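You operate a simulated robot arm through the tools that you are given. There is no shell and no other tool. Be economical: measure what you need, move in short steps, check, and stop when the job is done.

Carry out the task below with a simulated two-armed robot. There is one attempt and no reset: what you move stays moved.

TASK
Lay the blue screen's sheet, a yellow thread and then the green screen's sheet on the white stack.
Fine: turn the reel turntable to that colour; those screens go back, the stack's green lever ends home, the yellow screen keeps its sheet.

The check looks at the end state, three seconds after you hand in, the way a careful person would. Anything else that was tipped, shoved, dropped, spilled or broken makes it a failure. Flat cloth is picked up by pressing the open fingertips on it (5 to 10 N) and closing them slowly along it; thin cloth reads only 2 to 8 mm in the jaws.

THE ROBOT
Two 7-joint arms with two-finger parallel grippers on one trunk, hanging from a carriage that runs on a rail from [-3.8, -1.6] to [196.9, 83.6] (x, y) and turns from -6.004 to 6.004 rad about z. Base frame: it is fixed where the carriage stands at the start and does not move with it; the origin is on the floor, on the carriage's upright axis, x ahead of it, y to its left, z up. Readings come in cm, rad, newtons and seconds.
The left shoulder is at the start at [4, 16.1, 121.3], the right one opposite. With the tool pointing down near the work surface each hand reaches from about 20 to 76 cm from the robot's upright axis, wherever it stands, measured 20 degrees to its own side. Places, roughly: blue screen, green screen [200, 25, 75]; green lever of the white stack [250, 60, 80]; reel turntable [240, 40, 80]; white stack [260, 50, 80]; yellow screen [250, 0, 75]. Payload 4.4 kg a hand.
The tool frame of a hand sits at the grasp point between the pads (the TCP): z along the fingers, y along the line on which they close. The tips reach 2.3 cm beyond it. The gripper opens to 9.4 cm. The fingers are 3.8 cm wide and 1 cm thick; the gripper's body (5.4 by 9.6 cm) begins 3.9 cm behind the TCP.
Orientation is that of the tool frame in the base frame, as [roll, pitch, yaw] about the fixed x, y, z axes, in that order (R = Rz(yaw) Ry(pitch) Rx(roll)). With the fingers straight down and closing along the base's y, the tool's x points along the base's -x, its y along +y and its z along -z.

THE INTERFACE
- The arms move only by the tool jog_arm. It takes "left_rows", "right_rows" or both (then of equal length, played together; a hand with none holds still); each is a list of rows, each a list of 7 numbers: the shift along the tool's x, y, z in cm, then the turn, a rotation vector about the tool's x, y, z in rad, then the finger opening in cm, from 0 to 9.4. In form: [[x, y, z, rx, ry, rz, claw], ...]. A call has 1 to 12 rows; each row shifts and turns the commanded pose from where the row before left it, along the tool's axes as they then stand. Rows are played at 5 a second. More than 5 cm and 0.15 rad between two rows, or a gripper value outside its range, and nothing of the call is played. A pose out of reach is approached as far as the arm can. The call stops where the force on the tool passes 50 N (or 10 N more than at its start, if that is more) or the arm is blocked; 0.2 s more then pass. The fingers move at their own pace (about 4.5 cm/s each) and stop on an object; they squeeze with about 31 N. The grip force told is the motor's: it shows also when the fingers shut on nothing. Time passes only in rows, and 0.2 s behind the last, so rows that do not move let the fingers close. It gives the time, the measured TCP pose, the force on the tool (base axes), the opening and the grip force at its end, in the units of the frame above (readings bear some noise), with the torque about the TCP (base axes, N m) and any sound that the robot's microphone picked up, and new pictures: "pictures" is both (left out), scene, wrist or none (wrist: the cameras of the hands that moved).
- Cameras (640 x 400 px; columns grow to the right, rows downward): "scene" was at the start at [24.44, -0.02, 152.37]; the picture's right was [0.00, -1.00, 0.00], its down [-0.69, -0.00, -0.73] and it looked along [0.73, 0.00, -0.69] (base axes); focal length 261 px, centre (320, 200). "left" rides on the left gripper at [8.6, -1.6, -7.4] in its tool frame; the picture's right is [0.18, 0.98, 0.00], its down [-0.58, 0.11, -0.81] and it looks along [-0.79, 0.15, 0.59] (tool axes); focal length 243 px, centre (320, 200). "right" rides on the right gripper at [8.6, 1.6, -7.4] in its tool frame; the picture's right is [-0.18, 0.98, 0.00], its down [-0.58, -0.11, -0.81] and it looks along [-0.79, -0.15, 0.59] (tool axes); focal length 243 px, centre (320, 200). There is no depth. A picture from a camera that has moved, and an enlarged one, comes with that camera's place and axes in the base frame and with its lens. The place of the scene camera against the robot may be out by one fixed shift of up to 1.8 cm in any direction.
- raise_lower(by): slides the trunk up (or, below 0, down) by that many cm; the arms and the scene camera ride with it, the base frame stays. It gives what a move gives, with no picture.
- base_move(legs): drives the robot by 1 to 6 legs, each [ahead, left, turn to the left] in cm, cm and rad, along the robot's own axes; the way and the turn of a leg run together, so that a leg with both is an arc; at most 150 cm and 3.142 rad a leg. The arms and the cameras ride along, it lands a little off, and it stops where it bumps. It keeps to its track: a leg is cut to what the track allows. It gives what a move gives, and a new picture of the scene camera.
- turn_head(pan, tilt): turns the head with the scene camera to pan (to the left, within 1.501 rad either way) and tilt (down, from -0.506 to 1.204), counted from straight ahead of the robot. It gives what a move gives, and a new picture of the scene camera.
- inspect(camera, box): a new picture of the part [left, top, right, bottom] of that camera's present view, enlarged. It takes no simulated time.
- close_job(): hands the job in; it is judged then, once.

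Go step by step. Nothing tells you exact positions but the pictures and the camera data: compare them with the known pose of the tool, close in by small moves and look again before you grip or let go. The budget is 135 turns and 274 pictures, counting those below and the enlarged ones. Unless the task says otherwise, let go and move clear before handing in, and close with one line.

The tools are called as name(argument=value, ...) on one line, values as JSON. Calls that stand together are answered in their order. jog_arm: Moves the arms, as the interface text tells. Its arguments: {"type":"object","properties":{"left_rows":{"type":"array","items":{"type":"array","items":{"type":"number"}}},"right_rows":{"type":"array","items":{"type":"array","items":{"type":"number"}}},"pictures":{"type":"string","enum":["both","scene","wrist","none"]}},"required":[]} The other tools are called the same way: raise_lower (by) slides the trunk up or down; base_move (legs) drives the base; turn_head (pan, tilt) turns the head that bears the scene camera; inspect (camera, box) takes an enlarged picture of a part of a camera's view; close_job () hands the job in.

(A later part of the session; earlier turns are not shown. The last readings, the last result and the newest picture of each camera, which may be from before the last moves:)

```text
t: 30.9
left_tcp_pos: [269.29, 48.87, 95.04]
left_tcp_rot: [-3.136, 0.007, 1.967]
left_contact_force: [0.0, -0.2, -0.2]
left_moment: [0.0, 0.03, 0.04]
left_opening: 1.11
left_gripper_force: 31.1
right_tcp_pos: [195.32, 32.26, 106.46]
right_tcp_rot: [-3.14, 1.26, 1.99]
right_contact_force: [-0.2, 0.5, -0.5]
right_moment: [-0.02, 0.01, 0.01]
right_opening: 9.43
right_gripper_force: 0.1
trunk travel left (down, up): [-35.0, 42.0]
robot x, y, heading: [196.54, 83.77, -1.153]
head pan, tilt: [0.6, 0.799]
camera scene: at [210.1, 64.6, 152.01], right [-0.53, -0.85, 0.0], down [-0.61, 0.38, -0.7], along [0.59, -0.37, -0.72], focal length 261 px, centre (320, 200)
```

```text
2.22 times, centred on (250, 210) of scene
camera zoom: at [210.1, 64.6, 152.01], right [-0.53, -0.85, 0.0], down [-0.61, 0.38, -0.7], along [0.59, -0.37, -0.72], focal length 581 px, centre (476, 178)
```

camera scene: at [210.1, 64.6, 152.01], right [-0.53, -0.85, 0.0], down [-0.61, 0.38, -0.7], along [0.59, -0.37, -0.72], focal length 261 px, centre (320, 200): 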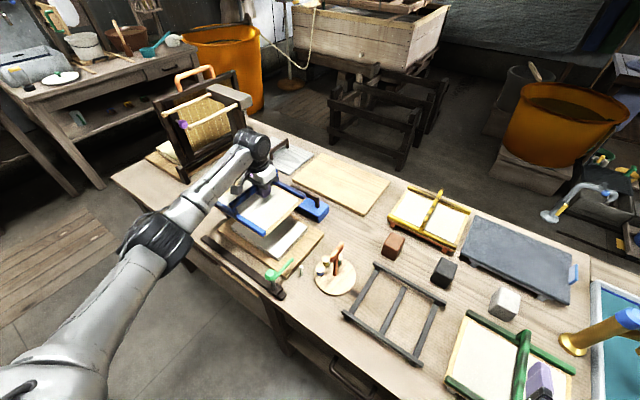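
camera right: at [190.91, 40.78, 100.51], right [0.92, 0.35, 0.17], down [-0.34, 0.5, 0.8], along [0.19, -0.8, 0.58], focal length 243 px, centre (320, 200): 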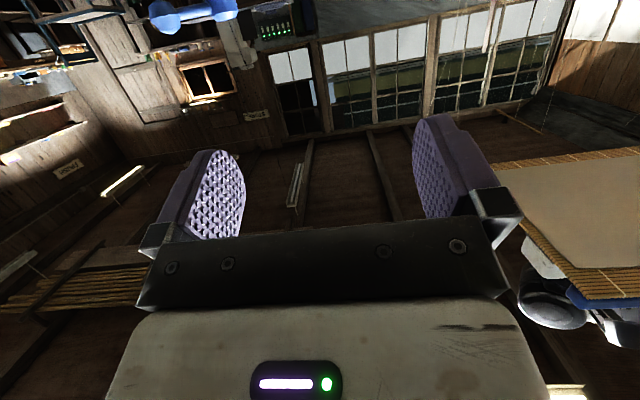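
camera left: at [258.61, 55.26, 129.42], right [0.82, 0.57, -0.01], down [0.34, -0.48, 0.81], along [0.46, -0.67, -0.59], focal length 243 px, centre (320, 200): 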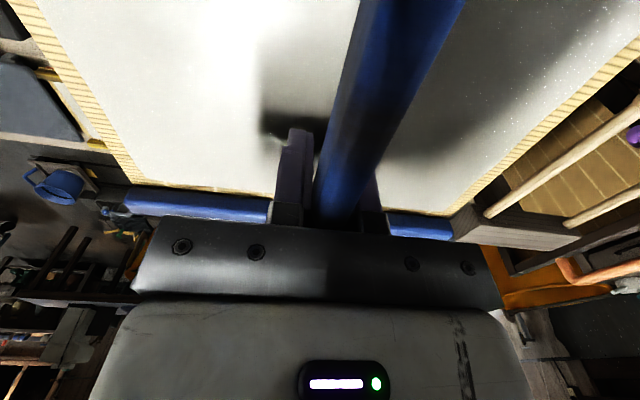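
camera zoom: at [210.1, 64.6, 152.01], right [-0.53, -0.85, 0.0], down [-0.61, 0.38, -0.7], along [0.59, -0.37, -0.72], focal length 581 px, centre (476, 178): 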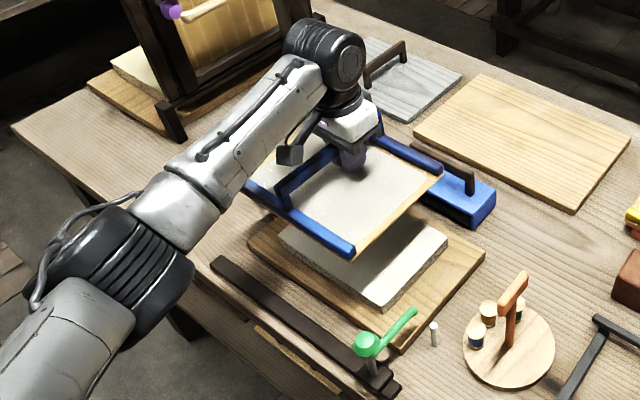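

jog_arm(left_rows=[[0, 0, 3, 0, 0, 0, 0], [0, 0, 3, 0, 0, 0, 0], [0, 0, 2, 0, 0, 0, 0], [0, 0, 0, 0, 0, 0, 0]], pictures="wrist")

inspect(camera="scene", box=[190, 170, 340, 300])

```text
t: 31.9
left_tcp_pos: [269.58, 48.89, 87.06]
left_tcp_rot: [-3.137, 0.006, 1.968]
left_contact_force: [1.3, -0.1, -0.8]
left_moment: [-0.03, 0.0, -0.04]
left_opening: 1.12
left_gripper_force: 31.4
right_tcp_pos: [195.35, 32.17, 106.43]
right_tcp_rot: [-3.14, 1.261, 1.991]
right_contact_force: [0.7, 0.6, -0.7]
right_moment: [0.0, -0.01, -0.04]
right_opening: 9.39
right_gripper_force: 0.0
trunk travel left (down, up): [-35.0, 42.0]
robot x, y, heading: [196.69, 83.46, -1.157]
head pan, tilt: [0.6, 0.799]
camera left: at [264.83, 56.34, 94.51], right [0.84, 0.55, -0.01], down [0.33, -0.49, 0.81], along [0.44, -0.68, -0.59], focal length 243 px, centre (320, 200)
```

left: 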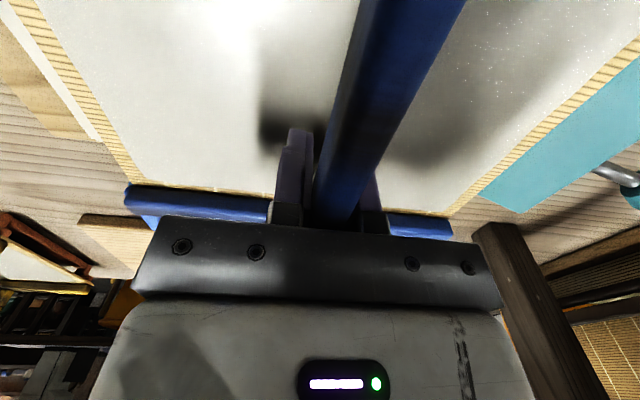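

```text
3.08 times, centred on (265, 235) of scene
camera zoom: at [210.12, 64.6, 152.01], right [-0.53, -0.85, 0.0], down [-0.61, 0.38, -0.7], along [0.59, -0.37, -0.72], focal length 804 px, centre (489, 92)
```

zoom: 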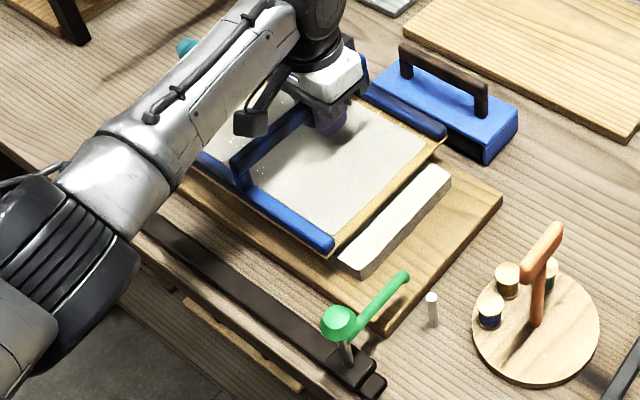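

Triangulating with the wrist view, the stack top is at ≈82 and its centre nearer, ≈[266,50.3]; the screen sits about 3 cm too far left and 2 cm too deep. I lift a little and shift.

jog_arm(left_rows=[[0, 0, -2.5, 0, 0, 0, 0], [1, -1.75, 0, 0, 0, 0, 0], [1, -1.75, 0, 0, 0, 0, 0], [0, 0, 0, 0, 0, 0, 0]], pictures="wrist")

inspect(camera="scene", box=[200, 180, 320, 290])

```text
t: 32.9
left_tcp_pos: [265.35, 49.35, 89.54]
left_tcp_rot: [-3.138, 0.007, 1.967]
left_contact_force: [0.5, 0.0, -1.4]
left_moment: [-0.05, 0.0, 0.01]
left_opening: 1.1
left_gripper_force: 30.7
right_tcp_pos: [195.31, 32.21, 106.48]
right_tcp_rot: [-3.139, 1.258, 1.989]
right_contact_force: [-0.5, -0.2, -0.4]
right_moment: [0.01, -0.01, 0.0]
right_opening: 9.37
right_gripper_force: 0.1
trunk travel left (down, up): [-35.0, 42.0]
robot x, y, heading: [196.58, 83.56, -1.155]
head pan, tilt: [0.6, 0.799]
camera left: at [260.75, 56.94, 97.03], right [0.84, 0.55, -0.01], down [0.33, -0.49, 0.81], along [0.44, -0.68, -0.59], focal length 243 px, centre (320, 200)
```

left: 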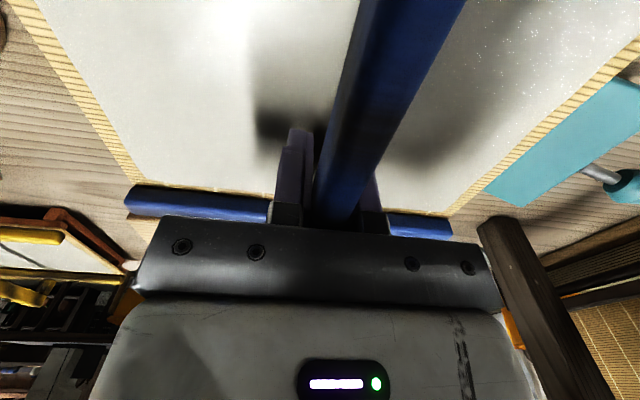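

```text
3.64 times, centred on (260, 235) of scene
camera zoom: at [210.12, 64.61, 152.01], right [-0.53, -0.85, 0.0], down [-0.61, 0.38, -0.7], along [0.59, -0.37, -0.72], focal length 950 px, centre (538, 73)
```

zoom: 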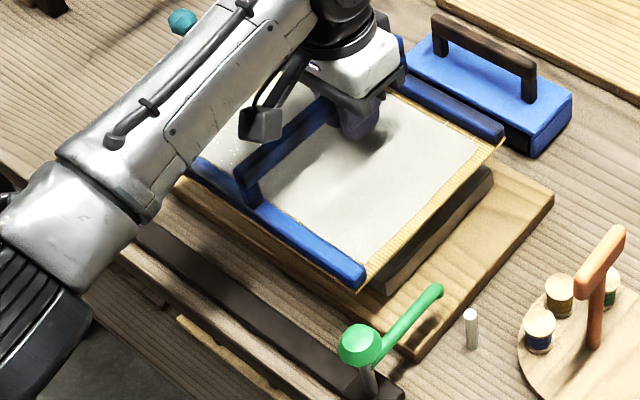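

Better: nearly over the stack. A touch further right, then lower to near contact.

jog_arm(left_rows=[[0, -0.7, 0.5, 0, 0, 0, 0], [0, 0, 1.0, 0, 0, 0, 0], [0, 0, 0.5, 0, 0, 0, 0], [0, 0, 0, 0, 0, 0, 0]], pictures="none")

inspect(camera="scene", box=[220, 190, 320, 290])

```text
t: 33.9
left_tcp_pos: [264.71, 49.13, 87.6]
left_tcp_rot: [-3.136, 0.007, 1.967]
left_contact_force: [-0.3, -0.4, -2.0]
left_moment: [0.0, 0.0, 0.02]
left_opening: 1.13
left_gripper_force: 30.8
right_tcp_pos: [195.33, 32.16, 106.56]
right_tcp_rot: [-3.138, 1.261, 1.989]
right_contact_force: [0.3, 0.0, -0.1]
right_moment: [0.0, -0.01, 0.0]
right_opening: 9.39
right_gripper_force: 0.1
trunk travel left (down, up): [-35.0, 42.0]
robot x, y, heading: [196.72, 83.33, -1.151]
head pan, tilt: [0.6, 0.799]
```

```text
4.00 times, centred on (270, 240) of scene
camera zoom: at [210.11, 64.61, 152.01], right [-0.53, -0.85, 0.0], down [-0.61, 0.38, -0.7], along [0.59, -0.37, -0.72], focal length 1045 px, centre (520, 40)
```

zoom: 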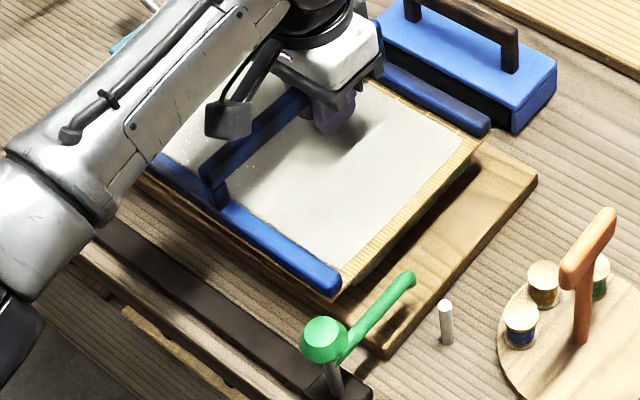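

jog_arm(left_rows=[[0, 0, 0.4, 0, 0, 0, 0], [0, 0, 0.4, 0, 0, 0, 0], [0, 0, 0.3, 0, 0, 0, 0], [0, 0, 0, 0, 0, 0, 0]], pictures="none")

inspect(camera="scene", box=[220, 190, 320, 290])

```text
t: 34.9
left_tcp_pos: [264.68, 49.2, 86.28]
left_tcp_rot: [-3.138, 0.008, 1.967]
left_contact_force: [0.6, -1.0, -1.1]
left_moment: [-0.02, -0.03, 0.02]
left_opening: 1.09
left_gripper_force: 31.1
right_tcp_pos: [195.3, 32.03, 106.42]
right_tcp_rot: [-3.139, 1.26, 1.989]
right_contact_force: [0.8, -1.3, -0.3]
right_moment: [-0.02, 0.0, 0.01]
right_opening: 9.38
right_gripper_force: 0.0
trunk travel left (down, up): [-35.0, 42.0]
robot x, y, heading: [196.64, 83.16, -1.153]
head pan, tilt: [0.6, 0.799]
```

```text
4.00 times, centred on (270, 240) of scene
camera zoom: at [210.11, 64.61, 152.01], right [-0.53, -0.85, 0.0], down [-0.61, 0.38, -0.7], along [0.59, -0.37, -0.72], focal length 1045 px, centre (520, 40)
```

zoom: 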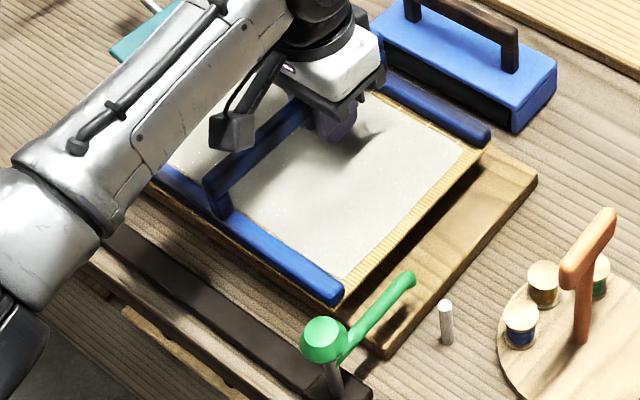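

Same-picture comparison with the base board says ≈0.7 cm farther and slightly right. I adjust and lower gently to contact.

jog_arm(left_rows=[[-0.7, -0.2, 0, 0, 0, 0, 0], [0, 0, 0.3, 0, 0, 0, 0], [0, 0, 0.3, 0, 0, 0, 0], [0, 0, 0.3, 0, 0, 0, 0], [0, 0, 0, 0, 0, 0, 0]], pictures="none")

inspect(camera="scene", box=[220, 190, 320, 290])

```text
t: 36.1
left_tcp_pos: [264.79, 48.45, 85.52]
left_tcp_rot: [-3.138, 0.008, 1.967]
left_contact_force: [-1.5, -0.7, 6.3]
left_moment: [0.7, 0.13, 0.12]
left_opening: 1.08
left_gripper_force: 31.0
right_tcp_pos: [195.32, 32.08, 106.44]
right_tcp_rot: [-3.139, 1.26, 1.99]
right_contact_force: [0.5, -0.1, 0.5]
right_moment: [-0.01, -0.02, -0.02]
right_opening: 9.42
right_gripper_force: 0.0
trunk travel left (down, up): [-35.0, 42.0]
robot x, y, heading: [196.59, 83.47, -1.152]
head pan, tilt: [0.6, 0.799]
```

```text
4.00 times, centred on (270, 240) of scene
camera zoom: at [210.12, 64.59, 152.03], right [-0.53, -0.85, 0.0], down [-0.61, 0.38, -0.7], along [0.59, -0.37, -0.72], focal length 1045 px, centre (520, 40)
```

zoom: 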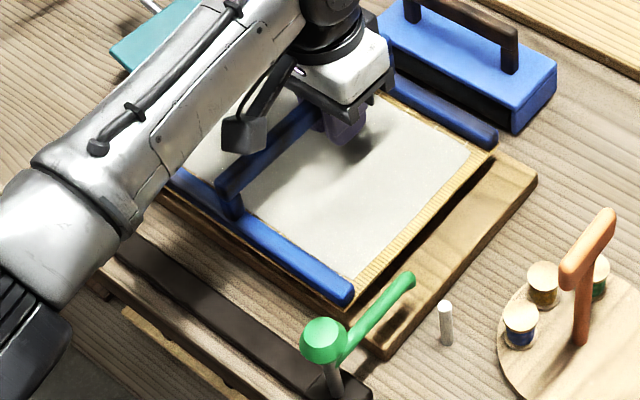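

Contact at 6 N. I press a bit more and hold about a second.

jog_arm(left_rows=[[0, 0, 0.15, 0, 0, 0, 0], [0, 0, 0.15, 0, 0, 0, 0], [0, 0, 0.1, 0, 0, 0, 0], [0, 0, 0, 0, 0, 0, 0], [0, 0, 0, 0, 0, 0, 0], [0, 0, 0, 0, 0, 0, 0]], pictures="wrist")

inspect(camera="scene", box=[220, 190, 320, 290])

```text
t: 37.5
left_tcp_pos: [264.97, 48.37, 85.3]
left_tcp_rot: [-3.136, 0.011, 1.967]
left_contact_force: [-5.0, 1.1, 26.0]
left_moment: [-0.07, -0.18, 0.1]
left_opening: 1.11
left_gripper_force: 30.8
right_tcp_pos: [195.48, 32.01, 106.52]
right_tcp_rot: [-3.141, 1.261, 1.99]
right_contact_force: [-0.3, 0.4, 0.0]
right_moment: [0.01, 0.0, -0.01]
right_opening: 9.38
right_gripper_force: 0.0
trunk travel left (down, up): [-35.0, 42.0]
robot x, y, heading: [197.08, 83.39, -1.154]
head pan, tilt: [0.6, 0.799]
camera left: at [260.31, 55.71, 92.69], right [0.84, 0.55, -0.01], down [0.32, -0.49, 0.81], along [0.44, -0.68, -0.58], focal length 243 px, centre (320, 200)
```

left: 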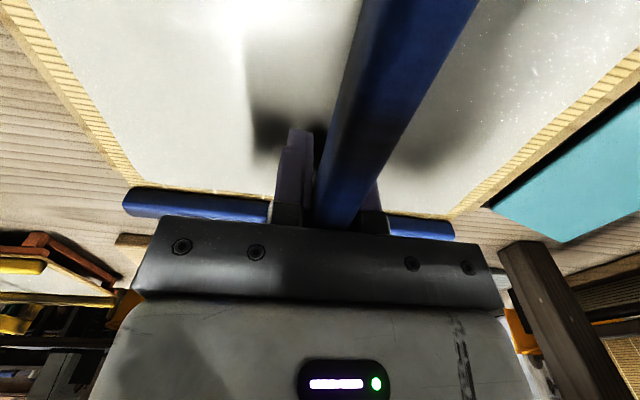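

```text
4.00 times, centred on (270, 240) of scene
camera zoom: at [210.19, 64.53, 152.05], right [-0.53, -0.85, 0.0], down [-0.61, 0.38, -0.7], along [0.59, -0.37, -0.72], focal length 1045 px, centre (520, 40)
```

zoom: 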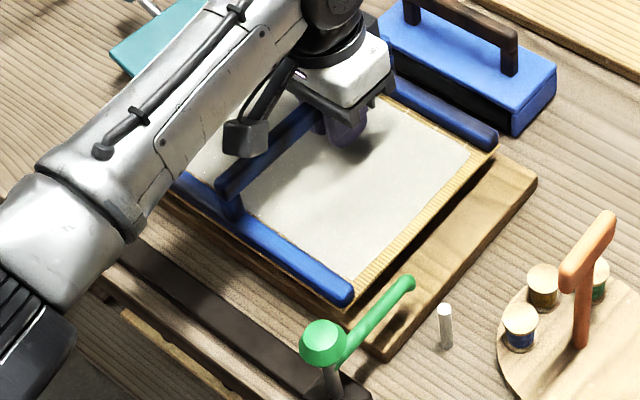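

Pressed at 26 N. Now I lift slowly and look whether the sheet stayed.

jog_arm(left_rows=[[0, 0, -0.4, 0, 0, 0, 0], [0, 0, -0.6, 0, 0, 0, 0], [0, 0, -1, 0, 0, 0, 0], [0, 0, -2, 0, 0, 0, 0], [0, 0, -4, 0, 0, 0, 0], [0, 0, -4, 0, 0, 0, 0], [0, 0, -4, 0, 0, 0, 0], [0, 0, -4, 0, 0, 0, 0], [0, 0, 0, 0, 0, 0, 0]])

inspect(camera="scene", box=[170, 150, 330, 290])

```text
t: 39.5
left_tcp_pos: [264.84, 48.7, 105.14]
left_tcp_rot: [-3.134, 0.006, 1.966]
left_contact_force: [-0.4, 0.7, -2.2]
left_moment: [-0.01, -0.02, 0.03]
left_opening: 1.12
left_gripper_force: 30.9
right_tcp_pos: [195.28, 32.07, 106.38]
right_tcp_rot: [-3.138, 1.26, 1.992]
right_contact_force: [-0.6, 0.0, -0.6]
right_moment: [-0.03, 0.04, 0.0]
right_opening: 9.39
right_gripper_force: 0.0
trunk travel left (down, up): [-35.0, 42.0]
robot x, y, heading: [196.3, 83.53, -1.154]
head pan, tilt: [0.6, 0.799]
camera scene: at [210.05, 64.6, 152.0], right [-0.53, -0.85, 0.0], down [-0.61, 0.38, -0.7], along [0.59, -0.37, -0.72], focal length 261 px, centre (320, 200)
camera left: at [260.16, 56.14, 112.7], right [0.84, 0.55, -0.01], down [0.33, -0.49, 0.81], along [0.44, -0.68, -0.59], focal length 243 px, centre (320, 200)
```

scene: 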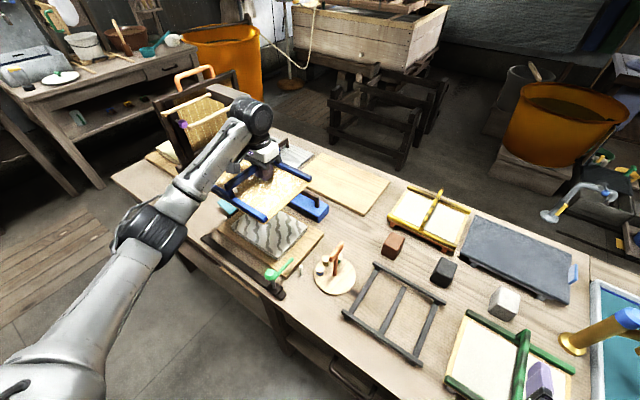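
left: 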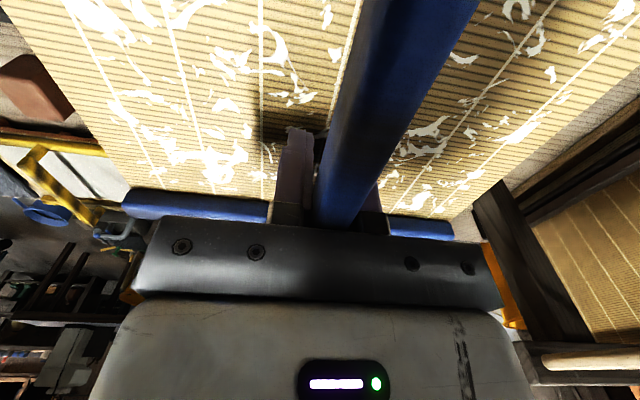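

```text
2.86 times, centred on (250, 220) of scene
camera zoom: at [210.05, 64.6, 152.0], right [-0.53, -0.85, 0.0], down [-0.61, 0.38, -0.7], along [0.59, -0.37, -0.72], focal length 747 px, centre (520, 143)
```

zoom: 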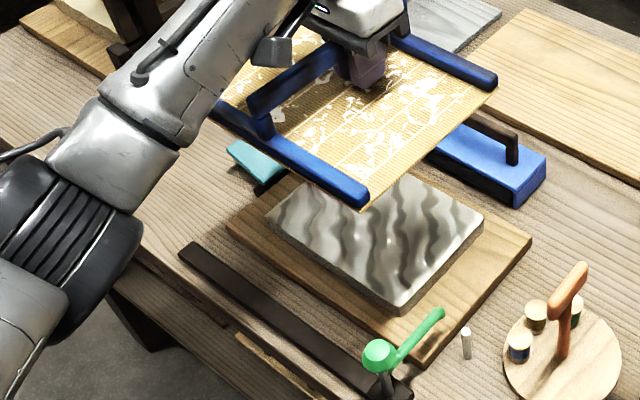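

The blue sheet stayed on the stack. I carry the blue screen back to its stand.

jog_arm(left_rows=[[0, -4.9, 0, 0, 0, 0, 0], [0, -4.9, 0, 0, 0, 0, 0], [0, -4.9, 0, 0, 0, 0, 0], [0, -4.9, 0, 0, 0, 0, 0], [-0.7, -4.9, 0, 0, 0, 0, 0], [-0.8, -4.9, 0, 0, 0, 0, 0], [0, -4.9, 0, 0, 0, 0, 0], [0, -4.9, 0, 0, 0, 0, 0], [0, -4.9, 0, 0, 0, -0.019, 0], [0, 0, 3, 0, 0, 0, 0], [0, 0, 3, 0, 0, 0, 0], [0, 0, 0, 0, 0, 0, 0]], pictures="none")

turn_head(pan=0.0, tilt=0.9)

inspect(camera="scene", box=[220, 180, 370, 310])

inspect(camera="scene", box=[70, 210, 270, 330])

```text
t: 42.1
left_tcp_pos: [224.72, 30.23, 99.19]
left_tcp_rot: [-3.138, 0.007, 1.986]
left_contact_force: [0.2, 0.8, -0.5]
left_moment: [0.0, 0.01, 0.0]
left_opening: 1.1
left_gripper_force: 31.4
right_tcp_pos: [195.31, 32.15, 106.44]
right_tcp_rot: [3.141, 1.261, 1.987]
right_contact_force: [0.3, 0.4, 0.9]
right_moment: [0.03, -0.01, 0.01]
right_opening: 9.4
right_gripper_force: 0.0
trunk travel left (down, up): [-35.0, 42.0]
robot x, y, heading: [196.64, 83.28, -1.154]
head pan, tilt: [0.6, 0.799]
```

```text
t: 43.1
left_tcp_pos: [224.7, 30.23, 99.13]
left_tcp_rot: [-3.136, 0.006, 1.987]
left_contact_force: [0.4, -0.2, -1.6]
left_moment: [-0.03, -0.03, -0.01]
left_opening: 1.13
left_gripper_force: 31.5
right_tcp_pos: [195.29, 32.25, 106.37]
right_tcp_rot: [-3.141, 1.26, 1.99]
right_contact_force: [-0.4, 0.2, 0.3]
right_moment: [0.01, 0.01, 0.0]
right_opening: 9.38
right_gripper_force: 0.0
trunk travel left (down, up): [-35.0, 42.0]
robot x, y, heading: [196.39, 83.69, -1.154]
head pan, tilt: [0.0, 0.901]
camera scene: at [206.31, 61.95, 151.22], right [-0.91, -0.41, 0.0], down [-0.32, 0.72, -0.62], along [0.25, -0.57, -0.78], focal length 261 px, centre (320, 200)
```

scene: 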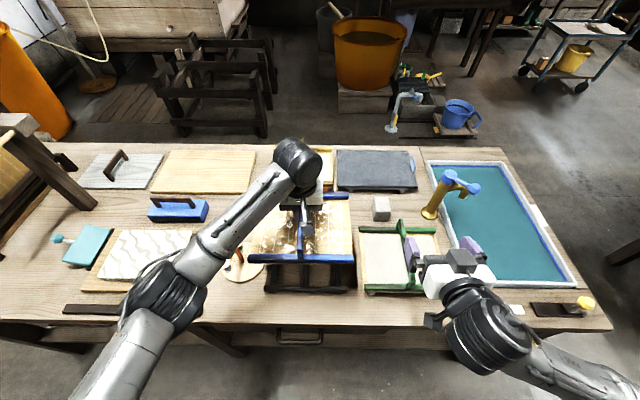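

```text
3.08 times, centred on (295, 245) of scene
camera zoom: at [206.31, 61.95, 151.22], right [-0.91, -0.41, 0.0], down [-0.32, 0.72, -0.62], along [0.25, -0.57, -0.78], focal length 804 px, centre (397, 62)
```

zoom: 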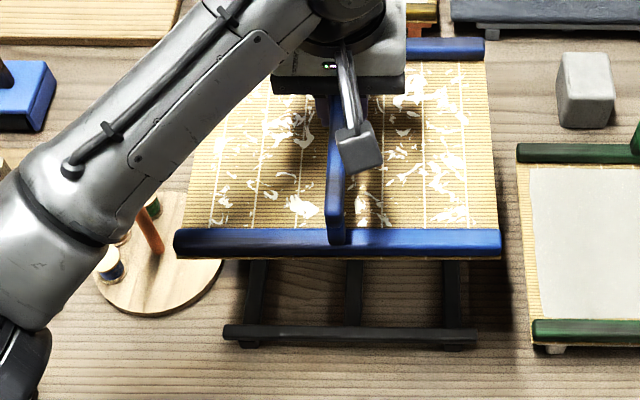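

```text
3.20 times, centred on (170, 270) of scene
camera zoom: at [206.31, 61.95, 151.22], right [-0.91, -0.41, 0.0], down [-0.32, 0.72, -0.62], along [0.25, -0.57, -0.78], focal length 836 px, centre (800, -24)
```

zoom: 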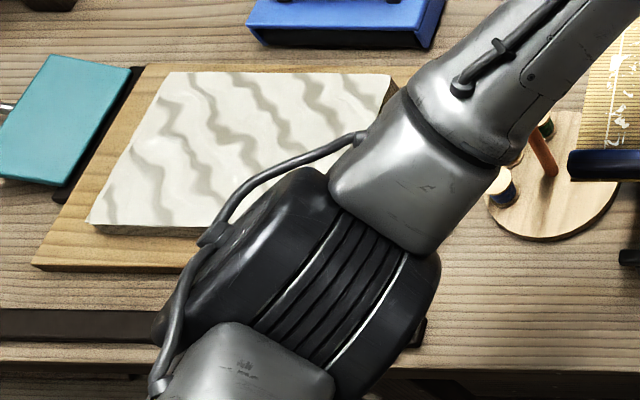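

The sheet lies on the stack but shows ripples; I'll examine it once the arm is clear. First the blue screen goes back down on its stand.

jog_arm(left_rows=[[0, 0, 4, 0, 0, 0, 0], [0, 0, 4, 0, 0, 0, 0], [0, 0, 4, 0, 0, 0, 0], [0, 0, 1.5, 0, 0, 0, 0], [0, 0, 0.7, 0, 0, 0, 0], [0, 0, 0.4, 0, 0, 0, 0], [0, 0, 0, 0, 0, 0, 0]], pictures="none")

inspect(camera="scene", box=[220, 180, 370, 310])

```text
t: 44.7
left_tcp_pos: [224.62, 30.03, 84.68]
left_tcp_rot: [-3.138, 0.009, 1.987]
left_contact_force: [-0.5, -0.6, 0.1]
left_moment: [0.02, 0.01, 0.02]
left_opening: 1.11
left_gripper_force: 30.9
right_tcp_pos: [195.31, 32.29, 106.43]
right_tcp_rot: [-3.141, 1.262, 1.989]
right_contact_force: [-0.2, 0.5, -0.3]
right_moment: [0.0, 0.02, 0.0]
right_opening: 9.42
right_gripper_force: 0.1
trunk travel left (down, up): [-35.0, 42.0]
robot x, y, heading: [196.65, 83.16, -1.153]
head pan, tilt: [0.0, 0.901]
```

```text
3.08 times, centred on (295, 245) of scene
camera zoom: at [206.31, 61.94, 151.22], right [-0.91, -0.41, 0.0], down [-0.32, 0.72, -0.62], along [0.25, -0.57, -0.78], focal length 804 px, centre (397, 62)
```

zoom: 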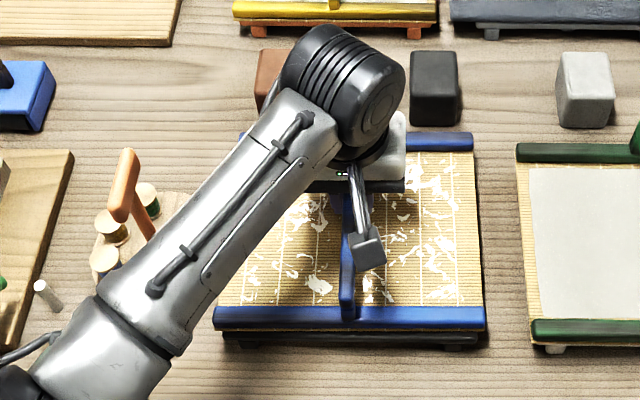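

jog_arm(left_rows=[[0.2, 0, 0.2, 0, 0, 0, 0], [0, 0, 0.15, 0, 0, 0, 0], [0, 0, 0, 0, 0, 0, 0], [0, 0, 0, 0, 0, 0, 2], [0, 0, 0, 0, 0, 0, 4.5], [0, 0, 0, 0, 0, 0, 6], [0, 0, -0.8, 0, 0, 0, 7], [0, 0, -3, 0, 0, 0, 7], [0, 0, -4, 0, 0, 0, 7], [0, 0, -4, 0, 0, 0, 7], [0, 0, -4, 0, 0, 0, 7], [0, 0, 0, 0, 0, 0, 7]], pictures="both")

inspect(camera="scene", box=[220, 180, 370, 310])

inspect(camera="scene", box=[70, 210, 210, 310])

```text
t: 47.3
left_tcp_pos: [224.43, 30.21, 100.28]
left_tcp_rot: [-3.136, 0.008, 1.985]
left_contact_force: [0.1, 1.0, -0.3]
left_moment: [0.02, -0.01, -0.01]
left_opening: 7.02
left_gripper_force: 0.0
right_tcp_pos: [195.22, 32.18, 106.3]
right_tcp_rot: [-3.139, 1.26, 1.99]
right_contact_force: [-0.4, 0.8, 0.1]
right_moment: [-0.01, 0.02, 0.02]
right_opening: 9.42
right_gripper_force: 0.1
trunk travel left (down, up): [-35.0, 42.0]
robot x, y, heading: [196.25, 83.46, -1.153]
head pan, tilt: [0.0, 0.901]
camera scene: at [206.26, 61.96, 151.2], right [-0.91, -0.4, 0.0], down [-0.32, 0.72, -0.62], along [0.25, -0.57, -0.78], focal length 261 px, centre (320, 200)
camera left: at [219.69, 37.64, 107.68], right [0.83, 0.56, -0.01], down [0.34, -0.48, 0.81], along [0.45, -0.67, -0.59], focal length 243 px, centre (320, 200)
```

scene: 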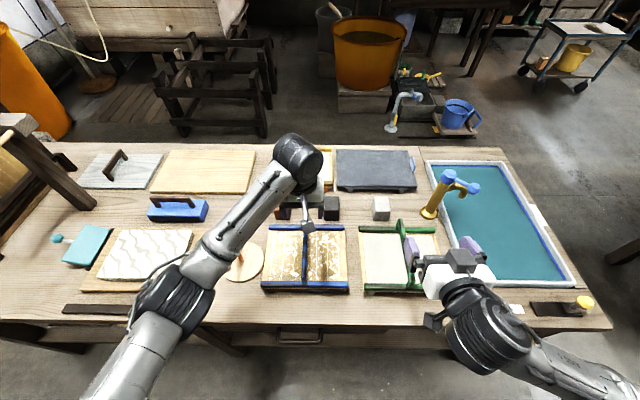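
left: 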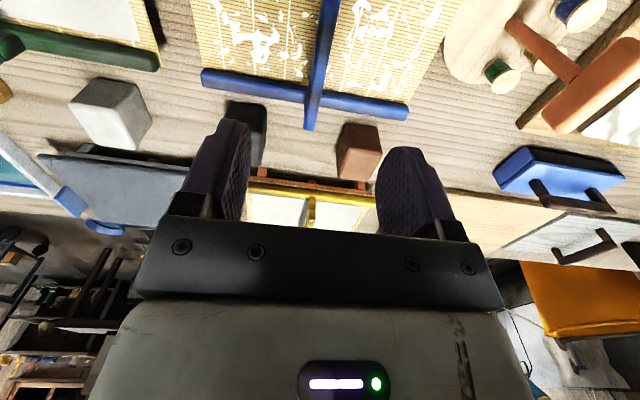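

```text
3.08 times, centred on (295, 245) of scene
camera zoom: at [206.26, 61.96, 151.2], right [-0.91, -0.4, 0.0], down [-0.32, 0.72, -0.62], along [0.25, -0.57, -0.78], focal length 804 px, centre (397, 62)
```

zoom: 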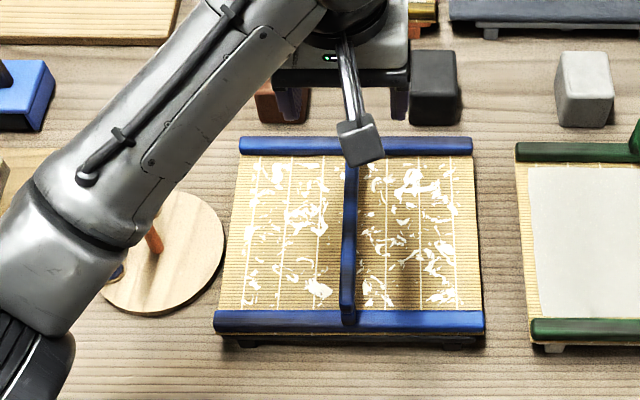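

```text
4.00 times, centred on (140, 260) of scene
camera zoom: at [206.26, 61.96, 151.2], right [-0.91, -0.4, 0.0], down [-0.32, 0.72, -0.62], along [0.25, -0.57, -0.78], focal length 1045 px, centre (1040, -40)
```

zoom: 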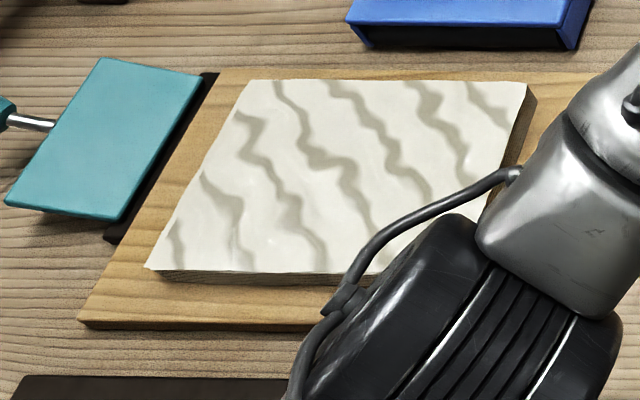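

The sheet covers the stack exactly; the blue screen is back on its stand. Next the turntable: its T-bar (z≈90) points away from me, at ≈[242,40]; blue faces the white peg, so yellow needs a turn of roughly 55–60° counter-clockwise. I bring the left hand above it.

jog_arm(left_rows=[[0, 0, -3, 0, 0, 0, 7], [0.5, 5, 0, 0, 0, 0, 7], [0.5, 4.9, 0, 0, 0, 0, 7], [0.5, 4.9, 0, 0, 0, 0, 7], [0.4, 4.9, 0, 0, 0, 0, 7], [0, 0, 0, 0, 0, 0, 7]], pictures="wrist")

inspect(camera="left", box=[240, 0, 440, 125])

```text
refused: row 2 steps farther than a row can; nothing moved
```

```text
3.20 times, centred on (340, 62) of left
camera zoom: at [219.69, 37.64, 107.68], right [0.83, 0.56, -0.01], down [0.34, -0.48, 0.81], along [0.45, -0.67, -0.59], focal length 776 px, centre (256, 640)
```

zoom: 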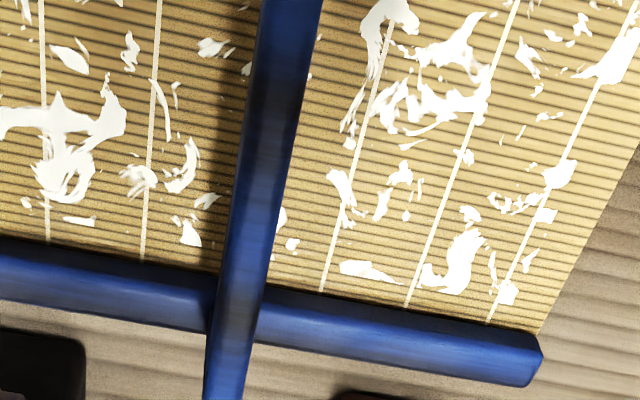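

jog_arm(left_rows=[[0, 0, -3, 0, 0, 0, 7], [0.4, 4.9, 0, 0, 0, 0, 7], [0.5, 4.9, 0, 0, 0, 0, 7], [0.5, 4.9, 0, 0, 0, 0, 7], [0.4, 4.9, 0, 0, 0, 0, 7], [0, 0, 0, 0, 0, 0, 7]], pictures="wrist")

inspect(camera="left", box=[220, 0, 440, 137])

```text
t: 48.7
left_tcp_pos: [241.66, 39.72, 103.05]
left_tcp_rot: [-3.136, 0.007, 1.985]
left_contact_force: [-0.8, -0.9, -0.1]
left_moment: [0.0, -0.03, 0.03]
left_opening: 7.0
left_gripper_force: 0.0
right_tcp_pos: [195.21, 32.15, 106.45]
right_tcp_rot: [-3.138, 1.26, 1.991]
right_contact_force: [0.1, 0.5, -0.5]
right_moment: [-0.02, 0.01, 0.01]
right_opening: 9.4
right_gripper_force: 0.0
trunk travel left (down, up): [-35.0, 42.0]
robot x, y, heading: [196.49, 83.55, -1.155]
head pan, tilt: [0.0, 0.901]
camera left: at [236.98, 47.05, 110.57], right [0.83, 0.56, -0.01], down [0.34, -0.48, 0.81], along [0.45, -0.67, -0.59], focal length 243 px, centre (320, 200)
```

left: 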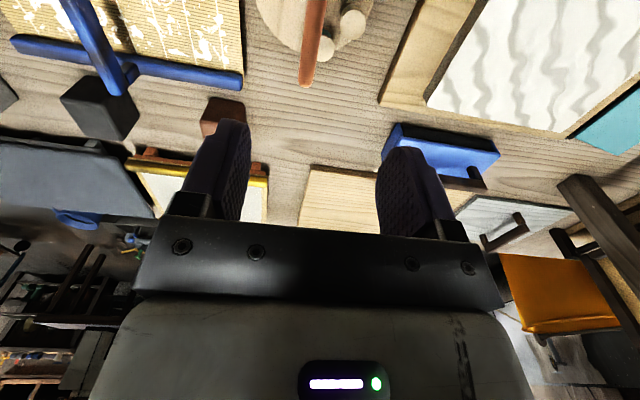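

```text
2.91 times, centred on (330, 68) of left
camera zoom: at [236.98, 47.05, 110.57], right [0.83, 0.56, -0.01], down [0.34, -0.48, 0.81], along [0.45, -0.67, -0.59], focal length 706 px, centre (291, 582)
```

zoom: 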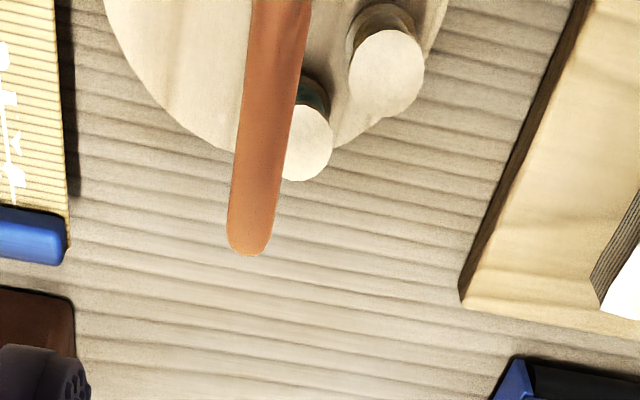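

jog_arm(left_rows=[[0.8, -0.9, 2, 0, 0, -0.06, 7], [0, 0, 4, 0, 0, 0, 7], [0, 0, 0, 0, 0, 0, 7]], pictures="wrist")

inspect(camera="scene", box=[170, 190, 310, 310])

```text
t: 49.5
left_tcp_pos: [241.0, 40.36, 97.05]
left_tcp_rot: [-3.137, 0.006, 2.045]
left_contact_force: [0.8, 0.1, -0.1]
left_moment: [0.01, 0.01, 0.0]
left_opening: 7.0
left_gripper_force: 0.1
right_tcp_pos: [195.29, 32.12, 106.46]
right_tcp_rot: [-3.14, 1.26, 1.989]
right_contact_force: [0.2, -1.0, -0.8]
right_moment: [0.0, 0.0, -0.04]
right_opening: 9.41
right_gripper_force: 0.0
trunk travel left (down, up): [-35.0, 42.0]
robot x, y, heading: [196.94, 83.74, -1.158]
head pan, tilt: [0.0, 0.901]
camera left: at [235.64, 47.28, 104.58], right [0.79, 0.61, -0.01], down [0.36, -0.46, 0.81], along [0.49, -0.64, -0.59], focal length 243 px, centre (320, 200)
```

left: 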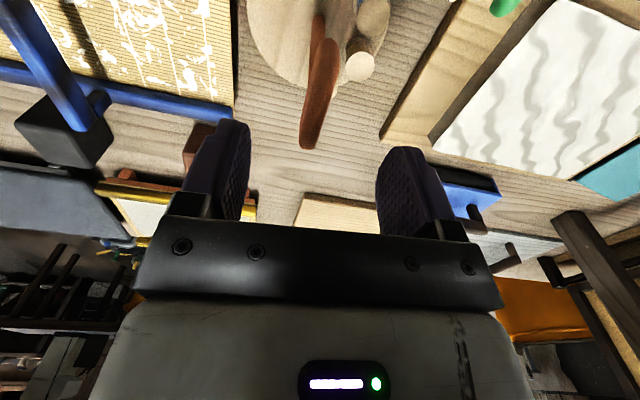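

```text
3.33 times, centred on (240, 250) of scene
camera zoom: at [206.32, 61.92, 151.23], right [-0.91, -0.41, 0.0], down [-0.32, 0.72, -0.62], along [0.25, -0.57, -0.78], focal length 871 px, centre (587, 33)
```

zoom: 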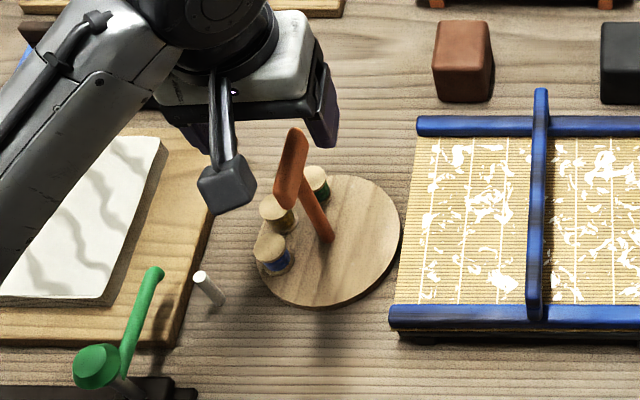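

jog_arm(left_rows=[[0, -0.45, 1, 0, 0, -0.07, 7], [0, 0, 2.5, 0, 0, 0, 7], [0, 0, 0, 0, 0, 0, 7]], pictures="wrist")

inspect(camera="scene", box=[170, 190, 310, 310])

```text
t: 50.3
left_tcp_pos: [240.4, 39.95, 93.61]
left_tcp_rot: [-3.136, 0.007, 2.117]
left_contact_force: [0.7, 0.3, 0.1]
left_moment: [-0.03, -0.01, 0.0]
left_opening: 6.98
left_gripper_force: 0.2
right_tcp_pos: [195.24, 32.15, 106.42]
right_tcp_rot: [-3.141, 1.259, 1.99]
right_contact_force: [0.1, 0.1, 0.3]
right_moment: [-0.03, -0.01, 0.04]
right_opening: 9.39
right_gripper_force: 0.0
trunk travel left (down, up): [-35.0, 42.0]
robot x, y, heading: [196.33, 83.58, -1.147]
head pan, tilt: [0.0, 0.901]
camera left: at [234.68, 46.63, 101.1], right [0.74, 0.67, -0.01], down [0.4, -0.43, 0.81], along [0.54, -0.61, -0.59], focal length 243 px, centre (320, 200)
```

left: 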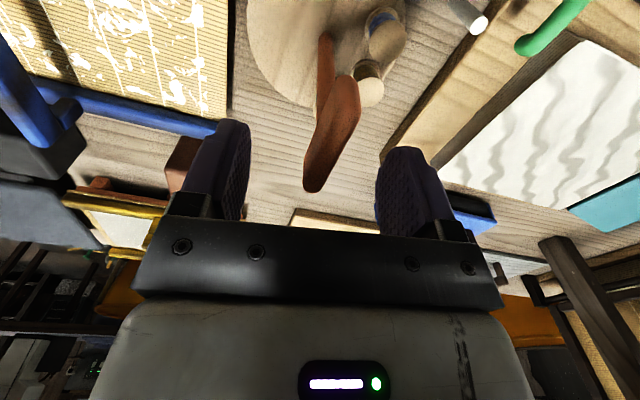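

```text
3.33 times, centred on (240, 250) of scene
camera zoom: at [206.33, 61.92, 151.23], right [-0.91, -0.41, 0.0], down [-0.32, 0.72, -0.62], along [0.25, -0.57, -0.78], focal length 871 px, centre (587, 33)
```

zoom: 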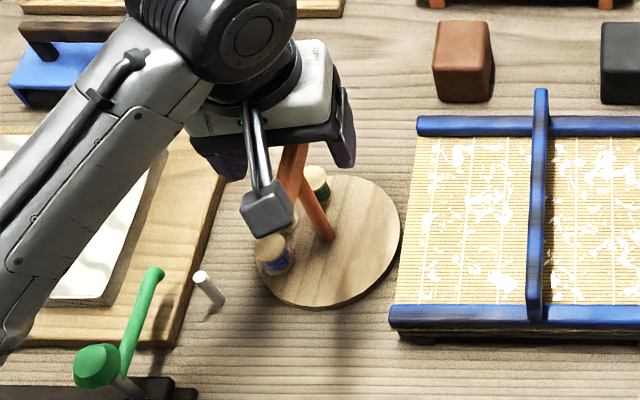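

jog_arm(left_rows=[[-0.5, 0.5, 1.3, 0, 0, 0, 7], [0, 0, 1.5, 0, 0, 0, 7], [0, 0, 0, 0, 0, 0, 7]], pictures="wrist")

inspect(camera="scene", box=[170, 190, 310, 310])

```text
t: 51.1
left_tcp_pos: [241.08, 39.82, 90.78]
left_tcp_rot: [-3.136, 0.006, 2.114]
left_contact_force: [-0.4, 0.0, -0.5]
left_moment: [0.04, 0.05, -0.02]
left_opening: 7.0
left_gripper_force: 0.0
right_tcp_pos: [195.37, 32.1, 106.52]
right_tcp_rot: [-3.139, 1.261, 1.99]
right_contact_force: [-0.1, -0.7, -0.4]
right_moment: [-0.02, -0.03, 0.01]
right_opening: 9.41
right_gripper_force: 0.1
trunk travel left (down, up): [-35.0, 42.0]
robot x, y, heading: [196.38, 83.18, -1.152]
head pan, tilt: [0.0, 0.901]
camera left: at [235.3, 46.44, 98.29], right [0.74, 0.67, -0.01], down [0.4, -0.43, 0.81], along [0.54, -0.61, -0.59], focal length 243 px, centre (320, 200)
```

left: 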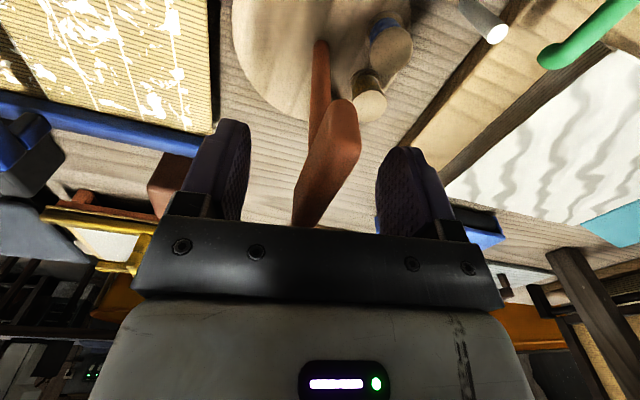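

```text
3.33 times, centred on (240, 250) of scene
camera zoom: at [206.33, 61.93, 151.22], right [-0.91, -0.41, 0.0], down [-0.32, 0.72, -0.62], along [0.25, -0.57, -0.78], focal length 871 px, centre (587, 33)
```

zoom: 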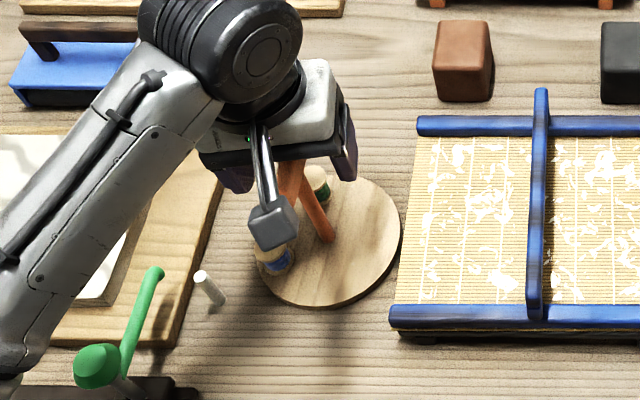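

The bar is between the fingers; I close on it.

jog_arm(left_rows=[[0, 0, 0.3, 0, 0, 0, 5], [0, 0, 0, 0, 0, 0, 3.5], [0, 0, 0, 0, 0, 0, 2], [0, 0, 0, 0, 0, 0, 0.5], [0, 0, 0, 0, 0, 0, 0], [0, 0, 0, 0, 0, 0, 0]], pictures="wrist")

inspect(camera="scene", box=[170, 190, 310, 310])

```text
t: 52.5
left_tcp_pos: [240.75, 39.74, 90.57]
left_tcp_rot: [-3.138, 0.007, 2.114]
left_contact_force: [-4.8, -4.6, 0.7]
left_moment: [0.92, -1.35, 0.06]
left_opening: 1.22
left_gripper_force: 44.8
right_tcp_pos: [195.16, 31.93, 106.56]
right_tcp_rot: [-3.139, 1.26, 1.991]
right_contact_force: [0.1, 0.2, 0.3]
right_moment: [0.03, 0.02, 0.03]
right_opening: 9.39
right_gripper_force: 0.0
trunk travel left (down, up): [-35.0, 42.0]
robot x, y, heading: [196.28, 83.53, -1.152]
head pan, tilt: [0.0, 0.901]
camera left: at [235.13, 46.36, 98.02], right [0.75, 0.67, -0.01], down [0.4, -0.43, 0.81], along [0.54, -0.61, -0.59], focal length 243 px, centre (320, 200)
```

left: 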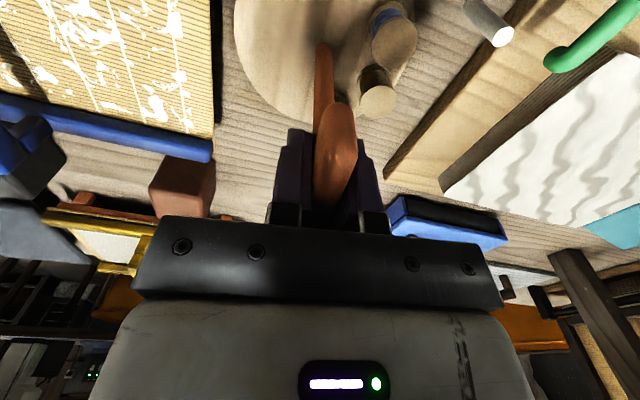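

```text
3.33 times, centred on (240, 250) of scene
camera zoom: at [206.25, 61.88, 151.23], right [-0.91, -0.4, 0.0], down [-0.32, 0.72, -0.62], along [0.25, -0.57, -0.78], focal length 871 px, centre (587, 33)
```

zoom: 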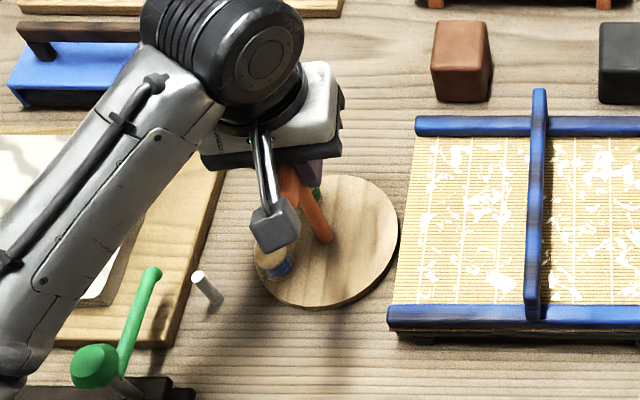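

Gripped, with slight side load. I ease 3 mm and turn the table counter-clockwise by about 0.9 rad, watching.

jog_arm(left_rows=[[0, -0.3, 0, 0, 0, 0, 0], [0, 0, 0, 0, 0, -0.1, 0], [0, 0, 0, 0, 0, -0.1, 0], [0, 0, 0, 0, 0, -0.1, 0], [0, 0, 0, 0, 0, -0.1, 0], [0, 0, 0, 0, 0, 0, 0]], pictures="wrist")

inspect(camera="scene", box=[170, 190, 310, 310])

```text
t: 53.9
left_tcp_pos: [241.13, 40.11, 90.55]
left_tcp_rot: [-3.139, 0.004, 2.52]
left_contact_force: [11.2, 18.9, 15.2]
left_moment: [0.2, -1.81, -0.24]
left_opening: 1.18
left_gripper_force: 45.4
right_tcp_pos: [195.63, 32.35, 106.34]
right_tcp_rot: [3.132, 1.258, 1.978]
right_contact_force: [0.0, 0.0, 0.2]
right_moment: [-0.01, 0.0, 0.03]
right_opening: 9.43
right_gripper_force: 0.0
trunk travel left (down, up): [-35.0, 42.0]
robot x, y, heading: [196.23, 83.53, -1.155]
head pan, tilt: [0.0, 0.901]
camera left: at [233.31, 43.79, 98.02], right [0.42, 0.91, 0.0], down [0.53, -0.25, 0.81], along [0.73, -0.34, -0.59], focal length 243 px, centre (320, 200)
```

left: 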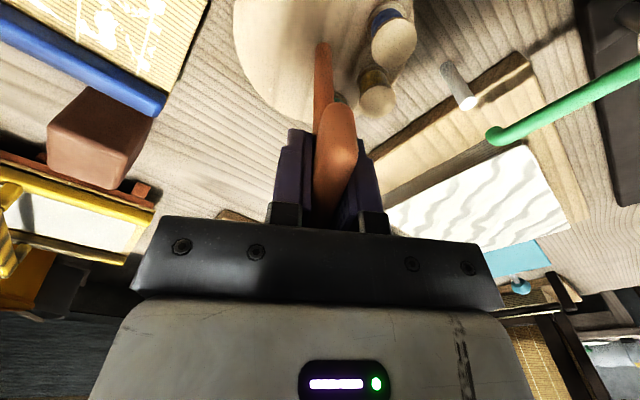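

```text
3.33 times, centred on (240, 250) of scene
camera zoom: at [206.52, 62.11, 151.21], right [-0.91, -0.41, 0.0], down [-0.32, 0.72, -0.62], along [0.25, -0.57, -0.78], focal length 871 px, centre (587, 33)
```

zoom: 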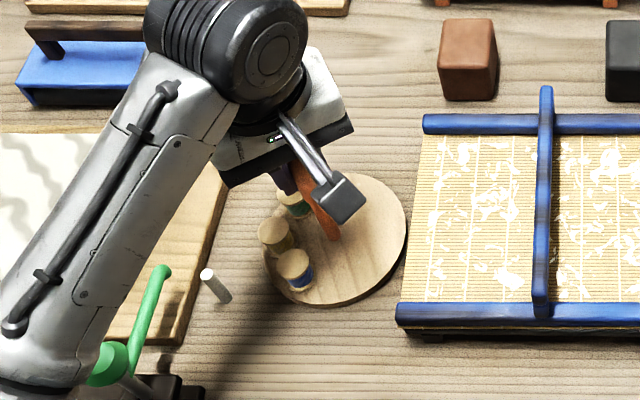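

jog_arm(left_rows=[[0, 0.4, -0.2, 0, 0, 0, 0], [0, 0.1, 0, 0, 0, -0.1, 0], [0, 0.1, 0, 0, 0, -0.1, 0], [0, 0.1, 0, 0, 0, -0.1, 0], [0, 0.1, 0, 0, 0, -0.1, 0], [0, 0, 0, 0, 0, 0, 0]], pictures="none")

inspect(camera="scene", box=[170, 190, 310, 310])

```text
t: 55.3
left_tcp_pos: [241.31, 40.47, 90.56]
left_tcp_rot: [-3.136, -0.001, 2.917]
left_contact_force: [17.1, -12.8, -32.1]
left_moment: [1.52, -0.45, 0.1]
left_opening: 1.2
left_gripper_force: 45.0
right_tcp_pos: [195.45, 32.01, 106.42]
right_tcp_rot: [3.141, 1.26, 1.987]
right_contact_force: [-0.6, 0.3, 0.8]
right_moment: [0.02, 0.01, 0.01]
right_opening: 9.39
right_gripper_force: 0.1
trunk travel left (down, up): [-35.0, 42.0]
robot x, y, heading: [196.19, 83.56, -1.152]
head pan, tilt: [0.0, 0.901]
```

```text
3.33 times, centred on (240, 250) of scene
camera zoom: at [206.39, 61.93, 151.21], right [-0.91, -0.41, 0.0], down [-0.32, 0.72, -0.62], along [0.25, -0.57, -0.78], focal length 871 px, centre (587, 33)
```

zoom: 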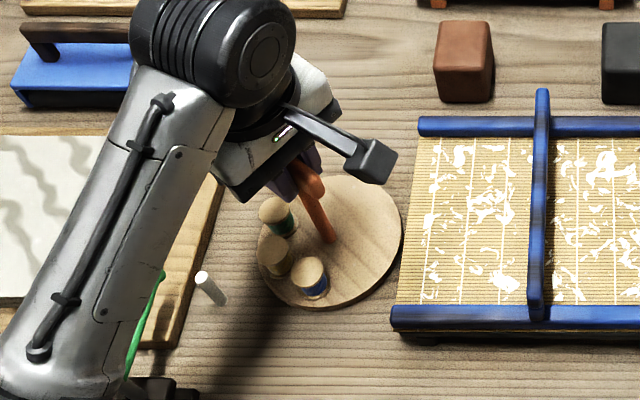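

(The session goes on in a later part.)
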